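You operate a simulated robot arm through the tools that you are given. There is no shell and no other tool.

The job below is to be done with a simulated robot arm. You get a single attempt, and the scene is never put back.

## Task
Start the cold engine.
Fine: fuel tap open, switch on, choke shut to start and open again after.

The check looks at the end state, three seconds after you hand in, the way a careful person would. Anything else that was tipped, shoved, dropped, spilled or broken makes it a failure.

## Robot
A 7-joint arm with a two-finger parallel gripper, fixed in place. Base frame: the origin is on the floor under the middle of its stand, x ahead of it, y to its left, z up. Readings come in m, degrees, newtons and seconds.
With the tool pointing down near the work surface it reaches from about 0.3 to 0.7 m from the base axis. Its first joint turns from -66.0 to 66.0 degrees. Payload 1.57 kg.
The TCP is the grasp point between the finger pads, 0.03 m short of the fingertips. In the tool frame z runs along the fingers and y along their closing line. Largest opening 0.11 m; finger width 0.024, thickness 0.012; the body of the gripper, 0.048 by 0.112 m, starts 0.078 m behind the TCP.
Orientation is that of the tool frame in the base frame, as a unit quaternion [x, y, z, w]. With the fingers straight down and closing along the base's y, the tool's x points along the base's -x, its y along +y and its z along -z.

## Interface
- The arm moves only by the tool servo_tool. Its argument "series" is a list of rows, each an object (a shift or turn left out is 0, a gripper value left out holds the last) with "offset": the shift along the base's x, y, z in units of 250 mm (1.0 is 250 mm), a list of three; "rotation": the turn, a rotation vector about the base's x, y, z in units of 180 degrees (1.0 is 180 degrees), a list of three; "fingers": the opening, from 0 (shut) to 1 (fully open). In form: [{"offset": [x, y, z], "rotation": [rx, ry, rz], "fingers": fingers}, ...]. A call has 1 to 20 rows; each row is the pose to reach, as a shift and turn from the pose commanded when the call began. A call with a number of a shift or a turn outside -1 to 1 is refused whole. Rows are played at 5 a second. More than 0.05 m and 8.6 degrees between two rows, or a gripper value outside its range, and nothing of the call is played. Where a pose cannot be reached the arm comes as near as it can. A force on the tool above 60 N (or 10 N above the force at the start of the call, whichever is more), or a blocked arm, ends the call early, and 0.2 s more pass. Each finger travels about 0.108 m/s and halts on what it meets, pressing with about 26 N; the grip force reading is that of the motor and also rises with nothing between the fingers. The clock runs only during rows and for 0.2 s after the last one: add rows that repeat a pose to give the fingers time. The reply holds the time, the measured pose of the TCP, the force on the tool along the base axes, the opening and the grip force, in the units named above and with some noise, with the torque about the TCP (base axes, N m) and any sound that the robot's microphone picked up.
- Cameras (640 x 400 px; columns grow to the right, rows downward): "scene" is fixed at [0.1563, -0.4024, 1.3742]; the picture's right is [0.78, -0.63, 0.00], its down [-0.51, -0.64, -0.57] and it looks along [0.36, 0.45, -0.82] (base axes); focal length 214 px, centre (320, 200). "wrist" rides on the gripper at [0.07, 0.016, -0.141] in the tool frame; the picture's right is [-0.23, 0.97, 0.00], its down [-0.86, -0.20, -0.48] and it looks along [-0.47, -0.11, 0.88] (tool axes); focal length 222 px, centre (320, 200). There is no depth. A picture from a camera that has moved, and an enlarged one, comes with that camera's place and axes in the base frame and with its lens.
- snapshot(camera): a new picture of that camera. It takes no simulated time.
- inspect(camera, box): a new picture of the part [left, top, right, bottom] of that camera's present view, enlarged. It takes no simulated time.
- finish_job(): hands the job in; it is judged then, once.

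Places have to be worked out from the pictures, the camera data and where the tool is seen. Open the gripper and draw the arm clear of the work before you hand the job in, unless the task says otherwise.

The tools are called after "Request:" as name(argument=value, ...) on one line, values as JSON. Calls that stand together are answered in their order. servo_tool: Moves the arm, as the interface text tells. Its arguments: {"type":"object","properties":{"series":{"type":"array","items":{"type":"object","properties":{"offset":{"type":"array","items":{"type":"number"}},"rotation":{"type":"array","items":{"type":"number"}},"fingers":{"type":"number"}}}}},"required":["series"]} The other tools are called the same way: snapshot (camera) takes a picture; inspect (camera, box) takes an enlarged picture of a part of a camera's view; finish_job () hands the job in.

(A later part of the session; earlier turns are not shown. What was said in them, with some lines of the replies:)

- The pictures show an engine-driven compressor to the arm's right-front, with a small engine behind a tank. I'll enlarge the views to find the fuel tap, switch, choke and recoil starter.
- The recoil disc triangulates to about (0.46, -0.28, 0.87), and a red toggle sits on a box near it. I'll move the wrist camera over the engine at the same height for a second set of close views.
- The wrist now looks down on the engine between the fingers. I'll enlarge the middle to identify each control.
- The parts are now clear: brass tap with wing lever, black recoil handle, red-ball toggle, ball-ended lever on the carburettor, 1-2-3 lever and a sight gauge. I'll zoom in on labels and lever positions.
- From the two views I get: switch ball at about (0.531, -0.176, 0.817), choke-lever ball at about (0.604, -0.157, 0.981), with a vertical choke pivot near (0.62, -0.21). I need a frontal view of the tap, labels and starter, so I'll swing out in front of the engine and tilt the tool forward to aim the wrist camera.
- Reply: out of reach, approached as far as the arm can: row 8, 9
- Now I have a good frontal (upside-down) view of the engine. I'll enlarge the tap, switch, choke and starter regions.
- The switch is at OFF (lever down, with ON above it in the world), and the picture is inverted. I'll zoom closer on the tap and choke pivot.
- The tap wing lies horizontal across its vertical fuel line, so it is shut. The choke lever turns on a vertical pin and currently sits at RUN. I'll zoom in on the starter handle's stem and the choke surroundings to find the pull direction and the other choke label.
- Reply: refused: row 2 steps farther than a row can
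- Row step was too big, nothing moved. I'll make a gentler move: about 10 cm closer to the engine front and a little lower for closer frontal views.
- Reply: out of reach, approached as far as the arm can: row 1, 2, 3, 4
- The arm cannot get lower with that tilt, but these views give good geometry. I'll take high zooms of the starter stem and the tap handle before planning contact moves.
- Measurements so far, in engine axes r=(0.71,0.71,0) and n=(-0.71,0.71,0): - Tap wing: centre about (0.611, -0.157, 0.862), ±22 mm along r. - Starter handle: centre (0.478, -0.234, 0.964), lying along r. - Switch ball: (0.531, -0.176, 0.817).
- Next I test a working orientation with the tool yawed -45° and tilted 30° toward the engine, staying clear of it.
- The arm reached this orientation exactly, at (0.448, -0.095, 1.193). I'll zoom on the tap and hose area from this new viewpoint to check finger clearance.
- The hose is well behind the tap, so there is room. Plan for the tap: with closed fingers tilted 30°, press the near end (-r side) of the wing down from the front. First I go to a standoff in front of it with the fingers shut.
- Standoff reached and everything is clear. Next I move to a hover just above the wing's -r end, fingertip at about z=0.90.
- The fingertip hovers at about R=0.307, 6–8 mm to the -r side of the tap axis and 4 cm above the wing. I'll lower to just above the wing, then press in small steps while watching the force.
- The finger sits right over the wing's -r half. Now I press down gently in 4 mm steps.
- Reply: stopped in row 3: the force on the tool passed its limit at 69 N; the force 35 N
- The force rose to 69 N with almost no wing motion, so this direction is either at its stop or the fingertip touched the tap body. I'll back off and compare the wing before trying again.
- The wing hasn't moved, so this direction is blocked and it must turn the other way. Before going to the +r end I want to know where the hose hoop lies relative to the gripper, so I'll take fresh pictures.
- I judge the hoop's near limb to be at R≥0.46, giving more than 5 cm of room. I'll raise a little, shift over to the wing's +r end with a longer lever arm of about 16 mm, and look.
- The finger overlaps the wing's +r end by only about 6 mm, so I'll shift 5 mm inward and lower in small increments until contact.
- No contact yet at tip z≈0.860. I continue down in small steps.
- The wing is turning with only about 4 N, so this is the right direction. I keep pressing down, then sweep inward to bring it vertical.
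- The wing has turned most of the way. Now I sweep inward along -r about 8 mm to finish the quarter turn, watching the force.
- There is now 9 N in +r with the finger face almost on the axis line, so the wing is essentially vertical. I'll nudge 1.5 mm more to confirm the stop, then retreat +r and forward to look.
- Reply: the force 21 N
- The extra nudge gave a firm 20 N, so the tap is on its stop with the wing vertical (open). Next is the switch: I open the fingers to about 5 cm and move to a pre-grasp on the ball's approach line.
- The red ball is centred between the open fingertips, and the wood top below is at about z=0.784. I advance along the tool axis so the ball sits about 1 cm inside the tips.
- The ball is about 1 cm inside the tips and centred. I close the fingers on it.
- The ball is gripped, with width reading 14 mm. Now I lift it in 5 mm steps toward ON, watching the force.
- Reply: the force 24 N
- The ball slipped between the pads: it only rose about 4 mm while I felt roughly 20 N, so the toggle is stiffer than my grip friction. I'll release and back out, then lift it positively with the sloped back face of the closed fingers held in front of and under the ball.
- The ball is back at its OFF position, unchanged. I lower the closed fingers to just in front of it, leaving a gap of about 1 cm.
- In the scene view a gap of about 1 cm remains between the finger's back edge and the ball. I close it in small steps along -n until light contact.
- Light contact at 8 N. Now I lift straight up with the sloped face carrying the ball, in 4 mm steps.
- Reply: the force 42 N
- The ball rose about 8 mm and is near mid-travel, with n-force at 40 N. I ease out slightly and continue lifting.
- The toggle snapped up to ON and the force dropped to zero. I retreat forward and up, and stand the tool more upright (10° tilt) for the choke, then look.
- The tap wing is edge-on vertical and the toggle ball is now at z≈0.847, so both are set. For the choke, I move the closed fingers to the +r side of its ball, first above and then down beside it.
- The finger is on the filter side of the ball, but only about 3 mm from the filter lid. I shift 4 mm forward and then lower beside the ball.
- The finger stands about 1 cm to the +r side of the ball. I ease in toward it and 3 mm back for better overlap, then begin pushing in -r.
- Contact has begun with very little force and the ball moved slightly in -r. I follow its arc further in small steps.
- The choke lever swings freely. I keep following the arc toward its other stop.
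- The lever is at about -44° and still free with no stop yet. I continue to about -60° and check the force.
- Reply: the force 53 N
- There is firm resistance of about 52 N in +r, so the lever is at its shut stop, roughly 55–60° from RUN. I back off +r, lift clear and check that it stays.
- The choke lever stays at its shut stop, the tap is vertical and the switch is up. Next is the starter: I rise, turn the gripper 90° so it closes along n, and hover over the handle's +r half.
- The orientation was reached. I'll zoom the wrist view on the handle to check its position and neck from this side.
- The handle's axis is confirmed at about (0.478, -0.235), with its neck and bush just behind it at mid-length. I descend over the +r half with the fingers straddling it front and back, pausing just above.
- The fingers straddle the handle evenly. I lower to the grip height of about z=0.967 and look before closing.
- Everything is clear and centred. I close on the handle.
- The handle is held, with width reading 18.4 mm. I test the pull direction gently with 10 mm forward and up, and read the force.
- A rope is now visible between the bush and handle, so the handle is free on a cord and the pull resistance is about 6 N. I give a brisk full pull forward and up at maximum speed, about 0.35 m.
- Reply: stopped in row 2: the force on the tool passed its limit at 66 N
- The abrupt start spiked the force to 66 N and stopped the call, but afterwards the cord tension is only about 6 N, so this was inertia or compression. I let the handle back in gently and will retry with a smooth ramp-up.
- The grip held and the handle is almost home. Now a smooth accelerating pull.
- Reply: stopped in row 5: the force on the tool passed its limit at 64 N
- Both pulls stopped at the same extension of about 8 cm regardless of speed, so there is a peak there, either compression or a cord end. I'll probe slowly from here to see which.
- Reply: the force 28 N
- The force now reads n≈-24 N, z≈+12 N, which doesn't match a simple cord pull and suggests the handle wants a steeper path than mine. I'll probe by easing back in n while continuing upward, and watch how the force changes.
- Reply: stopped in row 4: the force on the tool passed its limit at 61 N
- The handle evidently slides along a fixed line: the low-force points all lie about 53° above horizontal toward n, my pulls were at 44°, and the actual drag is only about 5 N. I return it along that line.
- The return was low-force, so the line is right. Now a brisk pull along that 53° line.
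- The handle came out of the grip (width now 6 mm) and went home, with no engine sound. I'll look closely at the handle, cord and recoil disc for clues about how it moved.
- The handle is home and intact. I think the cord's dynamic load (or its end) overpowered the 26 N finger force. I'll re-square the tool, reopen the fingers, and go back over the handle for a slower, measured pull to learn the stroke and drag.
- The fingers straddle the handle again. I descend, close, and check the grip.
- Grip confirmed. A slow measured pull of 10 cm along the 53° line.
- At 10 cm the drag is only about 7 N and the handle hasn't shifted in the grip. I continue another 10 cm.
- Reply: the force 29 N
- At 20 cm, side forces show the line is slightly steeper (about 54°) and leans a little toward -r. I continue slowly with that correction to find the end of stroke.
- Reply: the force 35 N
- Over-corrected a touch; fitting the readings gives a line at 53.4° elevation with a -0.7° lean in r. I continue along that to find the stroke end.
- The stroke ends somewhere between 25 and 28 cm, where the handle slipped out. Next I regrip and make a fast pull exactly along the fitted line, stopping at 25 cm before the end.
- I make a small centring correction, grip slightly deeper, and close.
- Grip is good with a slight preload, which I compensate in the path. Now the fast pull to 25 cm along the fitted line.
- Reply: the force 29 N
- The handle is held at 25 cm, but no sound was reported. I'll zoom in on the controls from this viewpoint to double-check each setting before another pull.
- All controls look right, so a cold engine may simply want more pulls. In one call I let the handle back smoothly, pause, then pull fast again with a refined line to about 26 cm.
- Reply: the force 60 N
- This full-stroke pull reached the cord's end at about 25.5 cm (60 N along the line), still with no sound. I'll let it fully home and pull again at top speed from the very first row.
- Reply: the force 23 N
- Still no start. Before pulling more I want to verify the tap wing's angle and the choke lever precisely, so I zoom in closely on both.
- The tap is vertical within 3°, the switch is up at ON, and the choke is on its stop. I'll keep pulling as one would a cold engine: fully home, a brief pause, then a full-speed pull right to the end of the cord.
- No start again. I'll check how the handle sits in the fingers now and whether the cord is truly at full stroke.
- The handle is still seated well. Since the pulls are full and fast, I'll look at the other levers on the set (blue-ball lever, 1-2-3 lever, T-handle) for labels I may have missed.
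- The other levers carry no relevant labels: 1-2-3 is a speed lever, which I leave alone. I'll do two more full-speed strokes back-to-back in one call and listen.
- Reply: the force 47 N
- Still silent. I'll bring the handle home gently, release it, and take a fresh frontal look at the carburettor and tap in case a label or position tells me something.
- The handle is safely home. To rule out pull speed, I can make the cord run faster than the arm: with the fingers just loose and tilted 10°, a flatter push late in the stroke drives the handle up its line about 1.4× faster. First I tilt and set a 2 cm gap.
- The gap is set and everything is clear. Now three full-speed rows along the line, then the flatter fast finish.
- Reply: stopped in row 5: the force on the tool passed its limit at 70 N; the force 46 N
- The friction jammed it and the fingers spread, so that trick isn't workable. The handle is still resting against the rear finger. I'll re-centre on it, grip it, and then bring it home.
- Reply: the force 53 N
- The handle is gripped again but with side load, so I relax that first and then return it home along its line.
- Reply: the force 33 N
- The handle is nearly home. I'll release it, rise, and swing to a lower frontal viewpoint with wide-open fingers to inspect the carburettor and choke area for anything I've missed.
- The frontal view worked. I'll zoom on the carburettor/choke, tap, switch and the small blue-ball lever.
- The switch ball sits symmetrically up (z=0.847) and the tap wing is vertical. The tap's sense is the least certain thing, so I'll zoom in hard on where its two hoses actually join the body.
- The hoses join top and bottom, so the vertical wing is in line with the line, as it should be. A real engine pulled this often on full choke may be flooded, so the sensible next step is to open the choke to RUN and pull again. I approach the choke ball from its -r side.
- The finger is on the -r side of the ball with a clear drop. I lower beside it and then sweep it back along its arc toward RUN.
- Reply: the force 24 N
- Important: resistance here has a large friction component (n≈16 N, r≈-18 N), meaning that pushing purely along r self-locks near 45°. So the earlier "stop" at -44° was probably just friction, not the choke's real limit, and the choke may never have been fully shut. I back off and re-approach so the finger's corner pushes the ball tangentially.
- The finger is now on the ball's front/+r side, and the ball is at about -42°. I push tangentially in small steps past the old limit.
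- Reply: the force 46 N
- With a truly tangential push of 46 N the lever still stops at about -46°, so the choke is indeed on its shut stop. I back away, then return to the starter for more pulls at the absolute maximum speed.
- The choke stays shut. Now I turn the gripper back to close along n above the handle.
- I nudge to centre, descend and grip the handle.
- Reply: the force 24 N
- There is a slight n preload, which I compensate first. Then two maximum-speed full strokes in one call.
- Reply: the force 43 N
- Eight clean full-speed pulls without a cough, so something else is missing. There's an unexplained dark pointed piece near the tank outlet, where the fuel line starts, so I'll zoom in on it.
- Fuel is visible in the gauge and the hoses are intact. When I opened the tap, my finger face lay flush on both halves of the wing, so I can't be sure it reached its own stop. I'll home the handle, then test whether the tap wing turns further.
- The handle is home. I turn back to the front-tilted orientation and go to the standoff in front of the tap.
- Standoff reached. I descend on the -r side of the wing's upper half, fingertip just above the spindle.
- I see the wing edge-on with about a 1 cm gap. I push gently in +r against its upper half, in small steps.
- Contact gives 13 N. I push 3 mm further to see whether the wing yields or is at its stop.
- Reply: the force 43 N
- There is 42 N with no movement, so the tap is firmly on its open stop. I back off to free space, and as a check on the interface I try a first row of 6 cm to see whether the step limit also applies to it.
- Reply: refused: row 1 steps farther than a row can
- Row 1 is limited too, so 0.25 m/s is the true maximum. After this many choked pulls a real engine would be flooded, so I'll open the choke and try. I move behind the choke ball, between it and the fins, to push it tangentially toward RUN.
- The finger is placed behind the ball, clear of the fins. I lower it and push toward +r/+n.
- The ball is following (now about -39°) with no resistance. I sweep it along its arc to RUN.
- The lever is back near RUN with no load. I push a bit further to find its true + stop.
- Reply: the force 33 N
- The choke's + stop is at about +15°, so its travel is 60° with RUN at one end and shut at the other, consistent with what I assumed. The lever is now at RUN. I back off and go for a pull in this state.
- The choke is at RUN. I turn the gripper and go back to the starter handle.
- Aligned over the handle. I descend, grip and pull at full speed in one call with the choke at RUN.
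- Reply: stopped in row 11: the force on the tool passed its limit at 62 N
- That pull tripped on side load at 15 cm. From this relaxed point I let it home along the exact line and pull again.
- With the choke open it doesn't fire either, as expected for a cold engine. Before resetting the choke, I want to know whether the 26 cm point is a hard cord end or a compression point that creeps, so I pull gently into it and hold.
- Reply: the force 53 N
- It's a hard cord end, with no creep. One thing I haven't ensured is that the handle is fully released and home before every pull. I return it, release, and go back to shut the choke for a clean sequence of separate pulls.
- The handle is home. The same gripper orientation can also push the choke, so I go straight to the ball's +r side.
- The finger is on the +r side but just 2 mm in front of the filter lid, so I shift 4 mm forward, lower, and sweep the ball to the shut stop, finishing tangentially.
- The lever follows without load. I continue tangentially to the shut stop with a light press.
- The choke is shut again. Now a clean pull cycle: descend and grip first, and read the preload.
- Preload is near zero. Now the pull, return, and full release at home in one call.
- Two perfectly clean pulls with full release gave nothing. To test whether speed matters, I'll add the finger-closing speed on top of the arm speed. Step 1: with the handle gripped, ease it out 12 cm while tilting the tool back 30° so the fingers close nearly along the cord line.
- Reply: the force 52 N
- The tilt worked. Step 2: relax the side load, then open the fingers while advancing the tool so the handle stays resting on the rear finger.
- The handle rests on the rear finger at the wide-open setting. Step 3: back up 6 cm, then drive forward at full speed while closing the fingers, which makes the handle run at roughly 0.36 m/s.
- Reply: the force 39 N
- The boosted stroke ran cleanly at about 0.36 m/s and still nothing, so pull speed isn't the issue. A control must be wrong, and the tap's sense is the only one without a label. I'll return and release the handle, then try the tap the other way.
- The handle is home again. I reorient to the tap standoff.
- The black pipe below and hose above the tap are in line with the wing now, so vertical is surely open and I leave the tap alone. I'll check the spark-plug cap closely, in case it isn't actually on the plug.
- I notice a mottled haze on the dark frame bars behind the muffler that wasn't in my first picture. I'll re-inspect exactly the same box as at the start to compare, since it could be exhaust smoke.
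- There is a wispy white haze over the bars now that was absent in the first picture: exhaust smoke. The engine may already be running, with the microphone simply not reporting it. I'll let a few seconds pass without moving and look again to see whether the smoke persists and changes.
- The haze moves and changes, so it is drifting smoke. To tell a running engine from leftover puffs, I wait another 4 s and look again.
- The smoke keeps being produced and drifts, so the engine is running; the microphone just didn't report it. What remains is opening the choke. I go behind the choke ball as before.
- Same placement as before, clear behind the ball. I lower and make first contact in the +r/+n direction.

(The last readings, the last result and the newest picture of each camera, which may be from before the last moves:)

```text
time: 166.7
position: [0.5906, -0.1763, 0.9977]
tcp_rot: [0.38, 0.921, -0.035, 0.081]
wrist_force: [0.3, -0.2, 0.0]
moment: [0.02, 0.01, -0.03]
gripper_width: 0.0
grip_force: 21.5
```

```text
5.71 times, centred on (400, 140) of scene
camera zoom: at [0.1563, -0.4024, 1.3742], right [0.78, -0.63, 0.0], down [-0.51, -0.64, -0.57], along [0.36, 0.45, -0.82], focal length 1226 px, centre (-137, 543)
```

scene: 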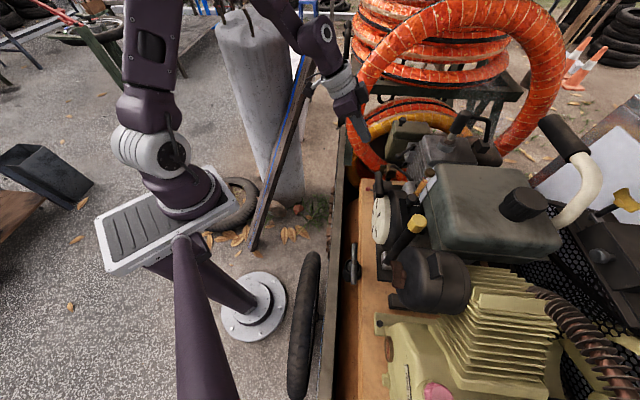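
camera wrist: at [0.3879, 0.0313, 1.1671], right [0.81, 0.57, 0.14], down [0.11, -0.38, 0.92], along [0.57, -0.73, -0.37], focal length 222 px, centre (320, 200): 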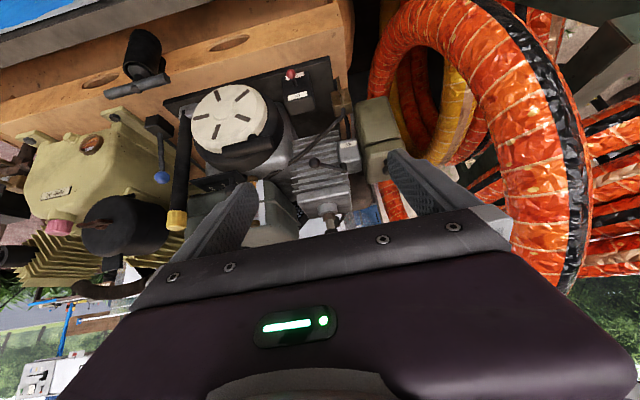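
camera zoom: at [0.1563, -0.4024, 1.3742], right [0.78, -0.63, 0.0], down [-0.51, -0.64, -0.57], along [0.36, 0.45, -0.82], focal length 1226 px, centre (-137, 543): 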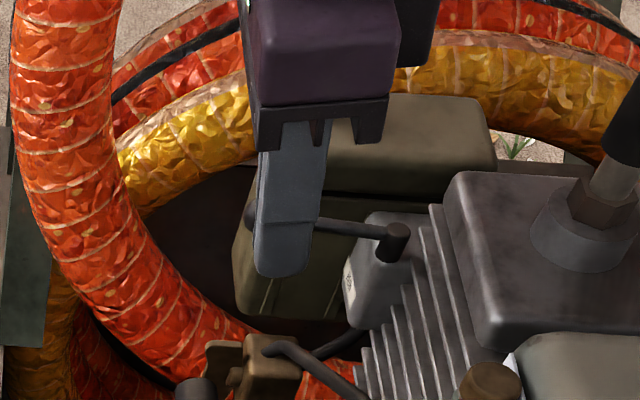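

The lever is near RUN. I press it the last few millimetres to its open stop, then back off and lift clear.

Request:
servo_tool(series=[{"offset": [0.0085, 0.0085, 0], "fingers": 0}, {"offset": [0.017, 0.017, 0], "fingers": 0}, {"offset": [0.0225, 0.0225, 0], "fingers": 0}, {"offset": [0.0225, 0.0225, 0], "fingers": 0}])

Request:
servo_tool(series=[{"offset": [-0.04, -0.04, 0], "fingers": 0}, {"offset": [-0.05, -0.05, 0.12], "fingers": 0}, {"offset": [-0.05, -0.05, 0.3], "fingers": 0}, {"offset": [-0.05, -0.05, 0.46], "fingers": 0}, {"offset": [-0.05, -0.05, 0.6], "fingers": 0}])

Request:
inspect(camera="scene", box=[360, 105, 440, 175])

Request:
inspect(camera="scene", box=[425, 100, 505, 150])

Request:
inspect(camera="scene", box=[460, 60, 560, 140])

```text
time: 167.7
position: [0.595, -0.1733, 0.9974]
tcp_rot: [0.382, 0.92, -0.037, 0.08]
wrist_force: [-15.4, -16.7, 2.1]
moment: [-0.27, 0.27, 0.09]
gripper_width: 0.0
grip_force: 21.4
```

```text
time: 168.9
position: [0.5828, -0.1834, 1.1483]
tcp_rot: [0.381, 0.92, -0.034, 0.081]
wrist_force: [-0.3, -0.5, -0.1]
moment: [-0.04, 0.01, 0.02]
gripper_width: 0.0
grip_force: 21.6
```

```text
5.71 times, centred on (400, 140) of scene
camera zoom: at [0.1563, -0.4024, 1.3742], right [0.78, -0.63, 0.0], down [-0.51, -0.64, -0.57], along [0.36, 0.45, -0.82], focal length 1226 px, centre (-137, 543)
```

zoom: 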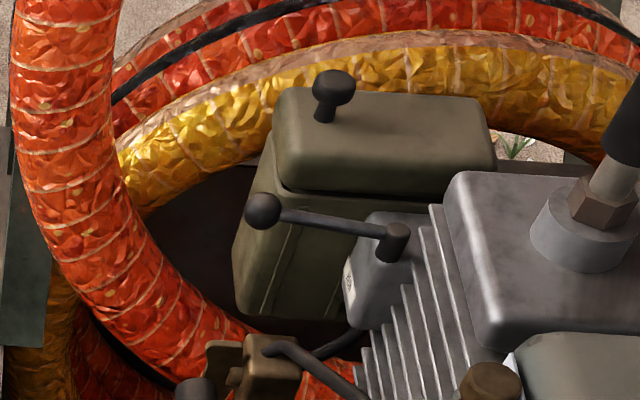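

```text
8.00 times, centred on (465, 125) of scene
camera zoom: at [0.1563, -0.4024, 1.3742], right [0.78, -0.63, 0.0], down [-0.51, -0.64, -0.57], along [0.36, 0.45, -0.82], focal length 1716 px, centre (-840, 800)
```

zoom: 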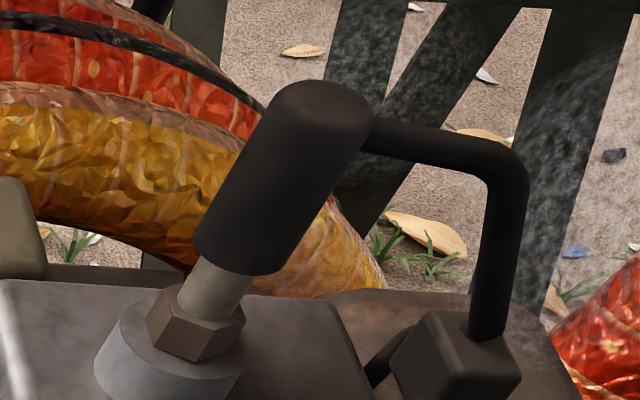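

```text
5.00 times, centred on (510, 100) of scene
camera zoom: at [0.1563, -0.4024, 1.3742], right [0.78, -0.63, 0.0], down [-0.51, -0.64, -0.57], along [0.36, 0.45, -0.82], focal length 1072 px, centre (-630, 700)
```

zoom: 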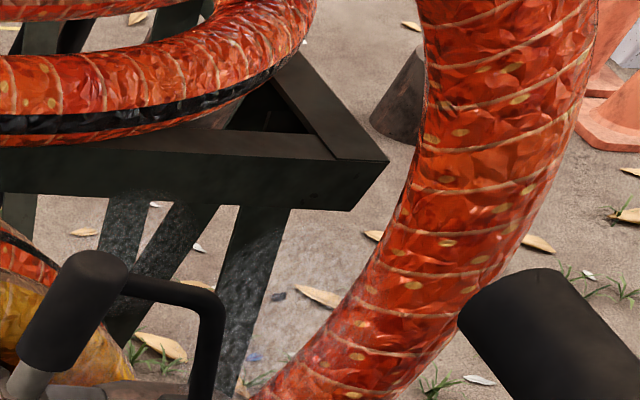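

The choke is at RUN and exhaust smoke continues. I draw the arm up and away, open the gripper, let several seconds pass, and check everything again.

Request:
servo_tool(series=[{"offset": [-0.08, 0.03, 0.15], "fingers": 0}, {"offset": [-0.2, 0.08, 0.28], "fingers": 0}, {"offset": [-0.36, 0.14, 0.38], "fingers": 0.3}, {"offset": [-0.53, 0.21, 0.42], "fingers": 0.6}, {"offset": [-0.68, 0.27, 0.42], "fingers": 1}, {"offset": [-0.82, 0.32, 0.42], "fingers": 1}, {"offset": [-0.82, 0.32, 0.42], "fingers": 1}, {"offset": [-0.82, 0.32, 0.42], "fingers": 1}, {"offset": [-0.82, 0.32, 0.42], "fingers": 1}, {"offset": [-0.82, 0.32, 0.42], "fingers": 1}, {"offset": [-0.82, 0.32, 0.42], "fingers": 1}, {"offset": [-0.82, 0.32, 0.42], "fingers": 1}, {"offset": [-0.82, 0.32, 0.42], "fingers": 1}, {"offset": [-0.82, 0.32, 0.42], "fingers": 1}, {"offset": [-0.82, 0.32, 0.42], "fingers": 1}, {"offset": [-0.82, 0.32, 0.42], "fingers": 1}, {"offset": [-0.82, 0.32, 0.42], "fingers": 1}, {"offset": [-0.82, 0.32, 0.42], "fingers": 1}, {"offset": [-0.82, 0.32, 0.42], "fingers": 1}, {"offset": [-0.82, 0.32, 0.42], "fingers": 1}])

Request:
snapshot(camera="scene")

Request:
inspect(camera="scene", box=[425, 100, 505, 150])

Request:
inspect(camera="scene", box=[460, 60, 560, 140])

Request:
inspect(camera="scene", box=[350, 120, 446, 200])

Request:
snapshot(camera="wrist")

```text
time: 173.1
position: [0.3786, -0.103, 1.2508]
tcp_rot: [0.38, 0.921, -0.035, 0.081]
wrist_force: [0.7, 0.5, 0.7]
moment: [-0.04, -0.01, -0.02]
gripper_width: 0.11
grip_force: 0.0
```

```text
taken
```

scene: 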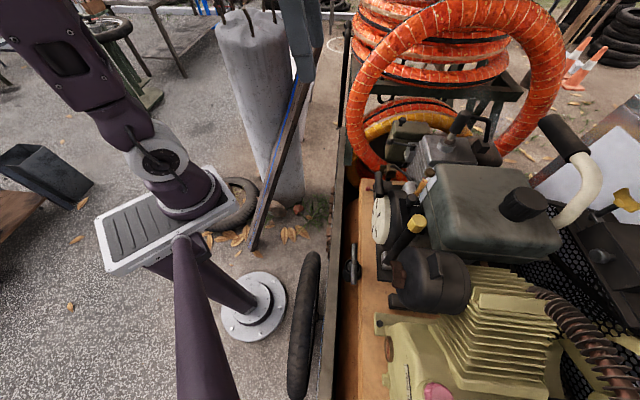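

```text
8.00 times, centred on (465, 125) of scene
camera zoom: at [0.1563, -0.4024, 1.3742], right [0.78, -0.63, 0.0], down [-0.51, -0.64, -0.57], along [0.36, 0.45, -0.82], focal length 1716 px, centre (-840, 800)
```

zoom: 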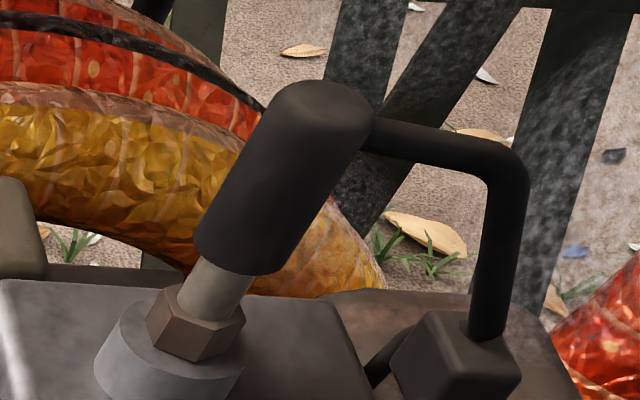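

```text
5.00 times, centred on (510, 100) of scene
camera zoom: at [0.1563, -0.4024, 1.3742], right [0.78, -0.63, 0.0], down [-0.51, -0.64, -0.57], along [0.36, 0.45, -0.82], focal length 1072 px, centre (-630, 700)
```

zoom: 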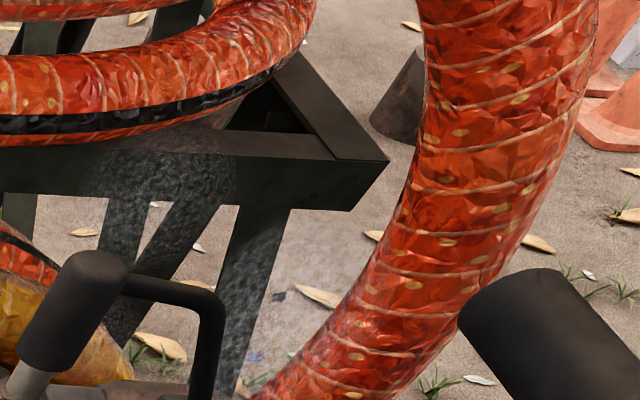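

```text
5.00 times, centred on (398, 160) of scene
camera zoom: at [0.1563, -0.4024, 1.3742], right [0.78, -0.63, 0.0], down [-0.51, -0.64, -0.57], along [0.36, 0.45, -0.82], focal length 1072 px, centre (-70, 400)
```

zoom: 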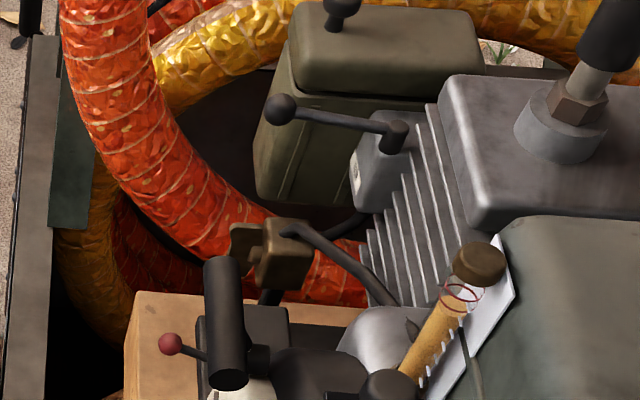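

```text
taken
camera wrist: at [0.3238, -0.0241, 1.3788], right [0.85, 0.53, 0.04], down [0.4, -0.68, 0.62], along [0.36, -0.51, -0.78], focal length 222 px, centre (320, 200)
```

wrist: 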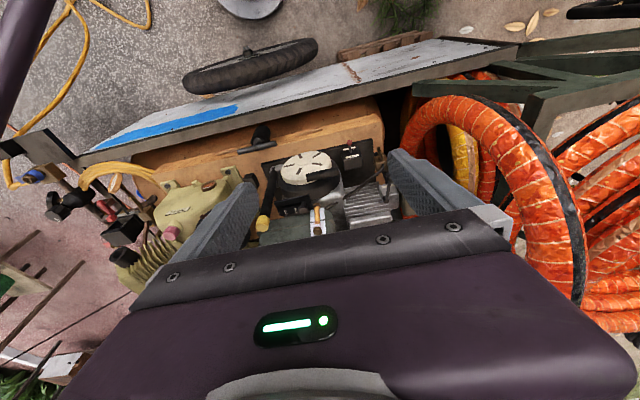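

The final check shows:
- **Engine:** exhaust smoke is still coming out 5 s after the choke was opened, so it is running.
- **Controls:** tap wing vertical (open), switch up (ON), choke lever at RUN.
- **Starter and arm:** handle home, 1-2-3 lever untouched, gripper open and the arm well clear.

I hand the job in.

Request:
finish_job()

```text
The job is handed in.
```

I handed the job in with the engine running, going by the exhaust smoke. The smoke was absent in my first pictures and was still drifting from the exhaust more than 5 seconds after I opened the choke. The microphone never reported a sound, so the smoke is my only sign that it is running.

State at hand-in:
- **Fuel tap:** open, wing vertical and on its stop.
- **Switch:** up, at ON.
- **Choke:** shut for the start pulls, then moved back to RUN on its stop.
- **Starter:** handle home and released.
- **Arm:** gripper open and drawn clear of the work.

I didn't see the smoke until late, so I can't say which pull started the engine. I kept pulling and moved the choke to RUN, back to shut and to RUN again, possibly while it was already running. The handle slipped out of the gripper twice and returned home. The 60 N force limit tripped several times: once against the tap in its blocked direction, and otherwise while pulling the handle. I saw no damage in the later pictures and left the other levers alone.
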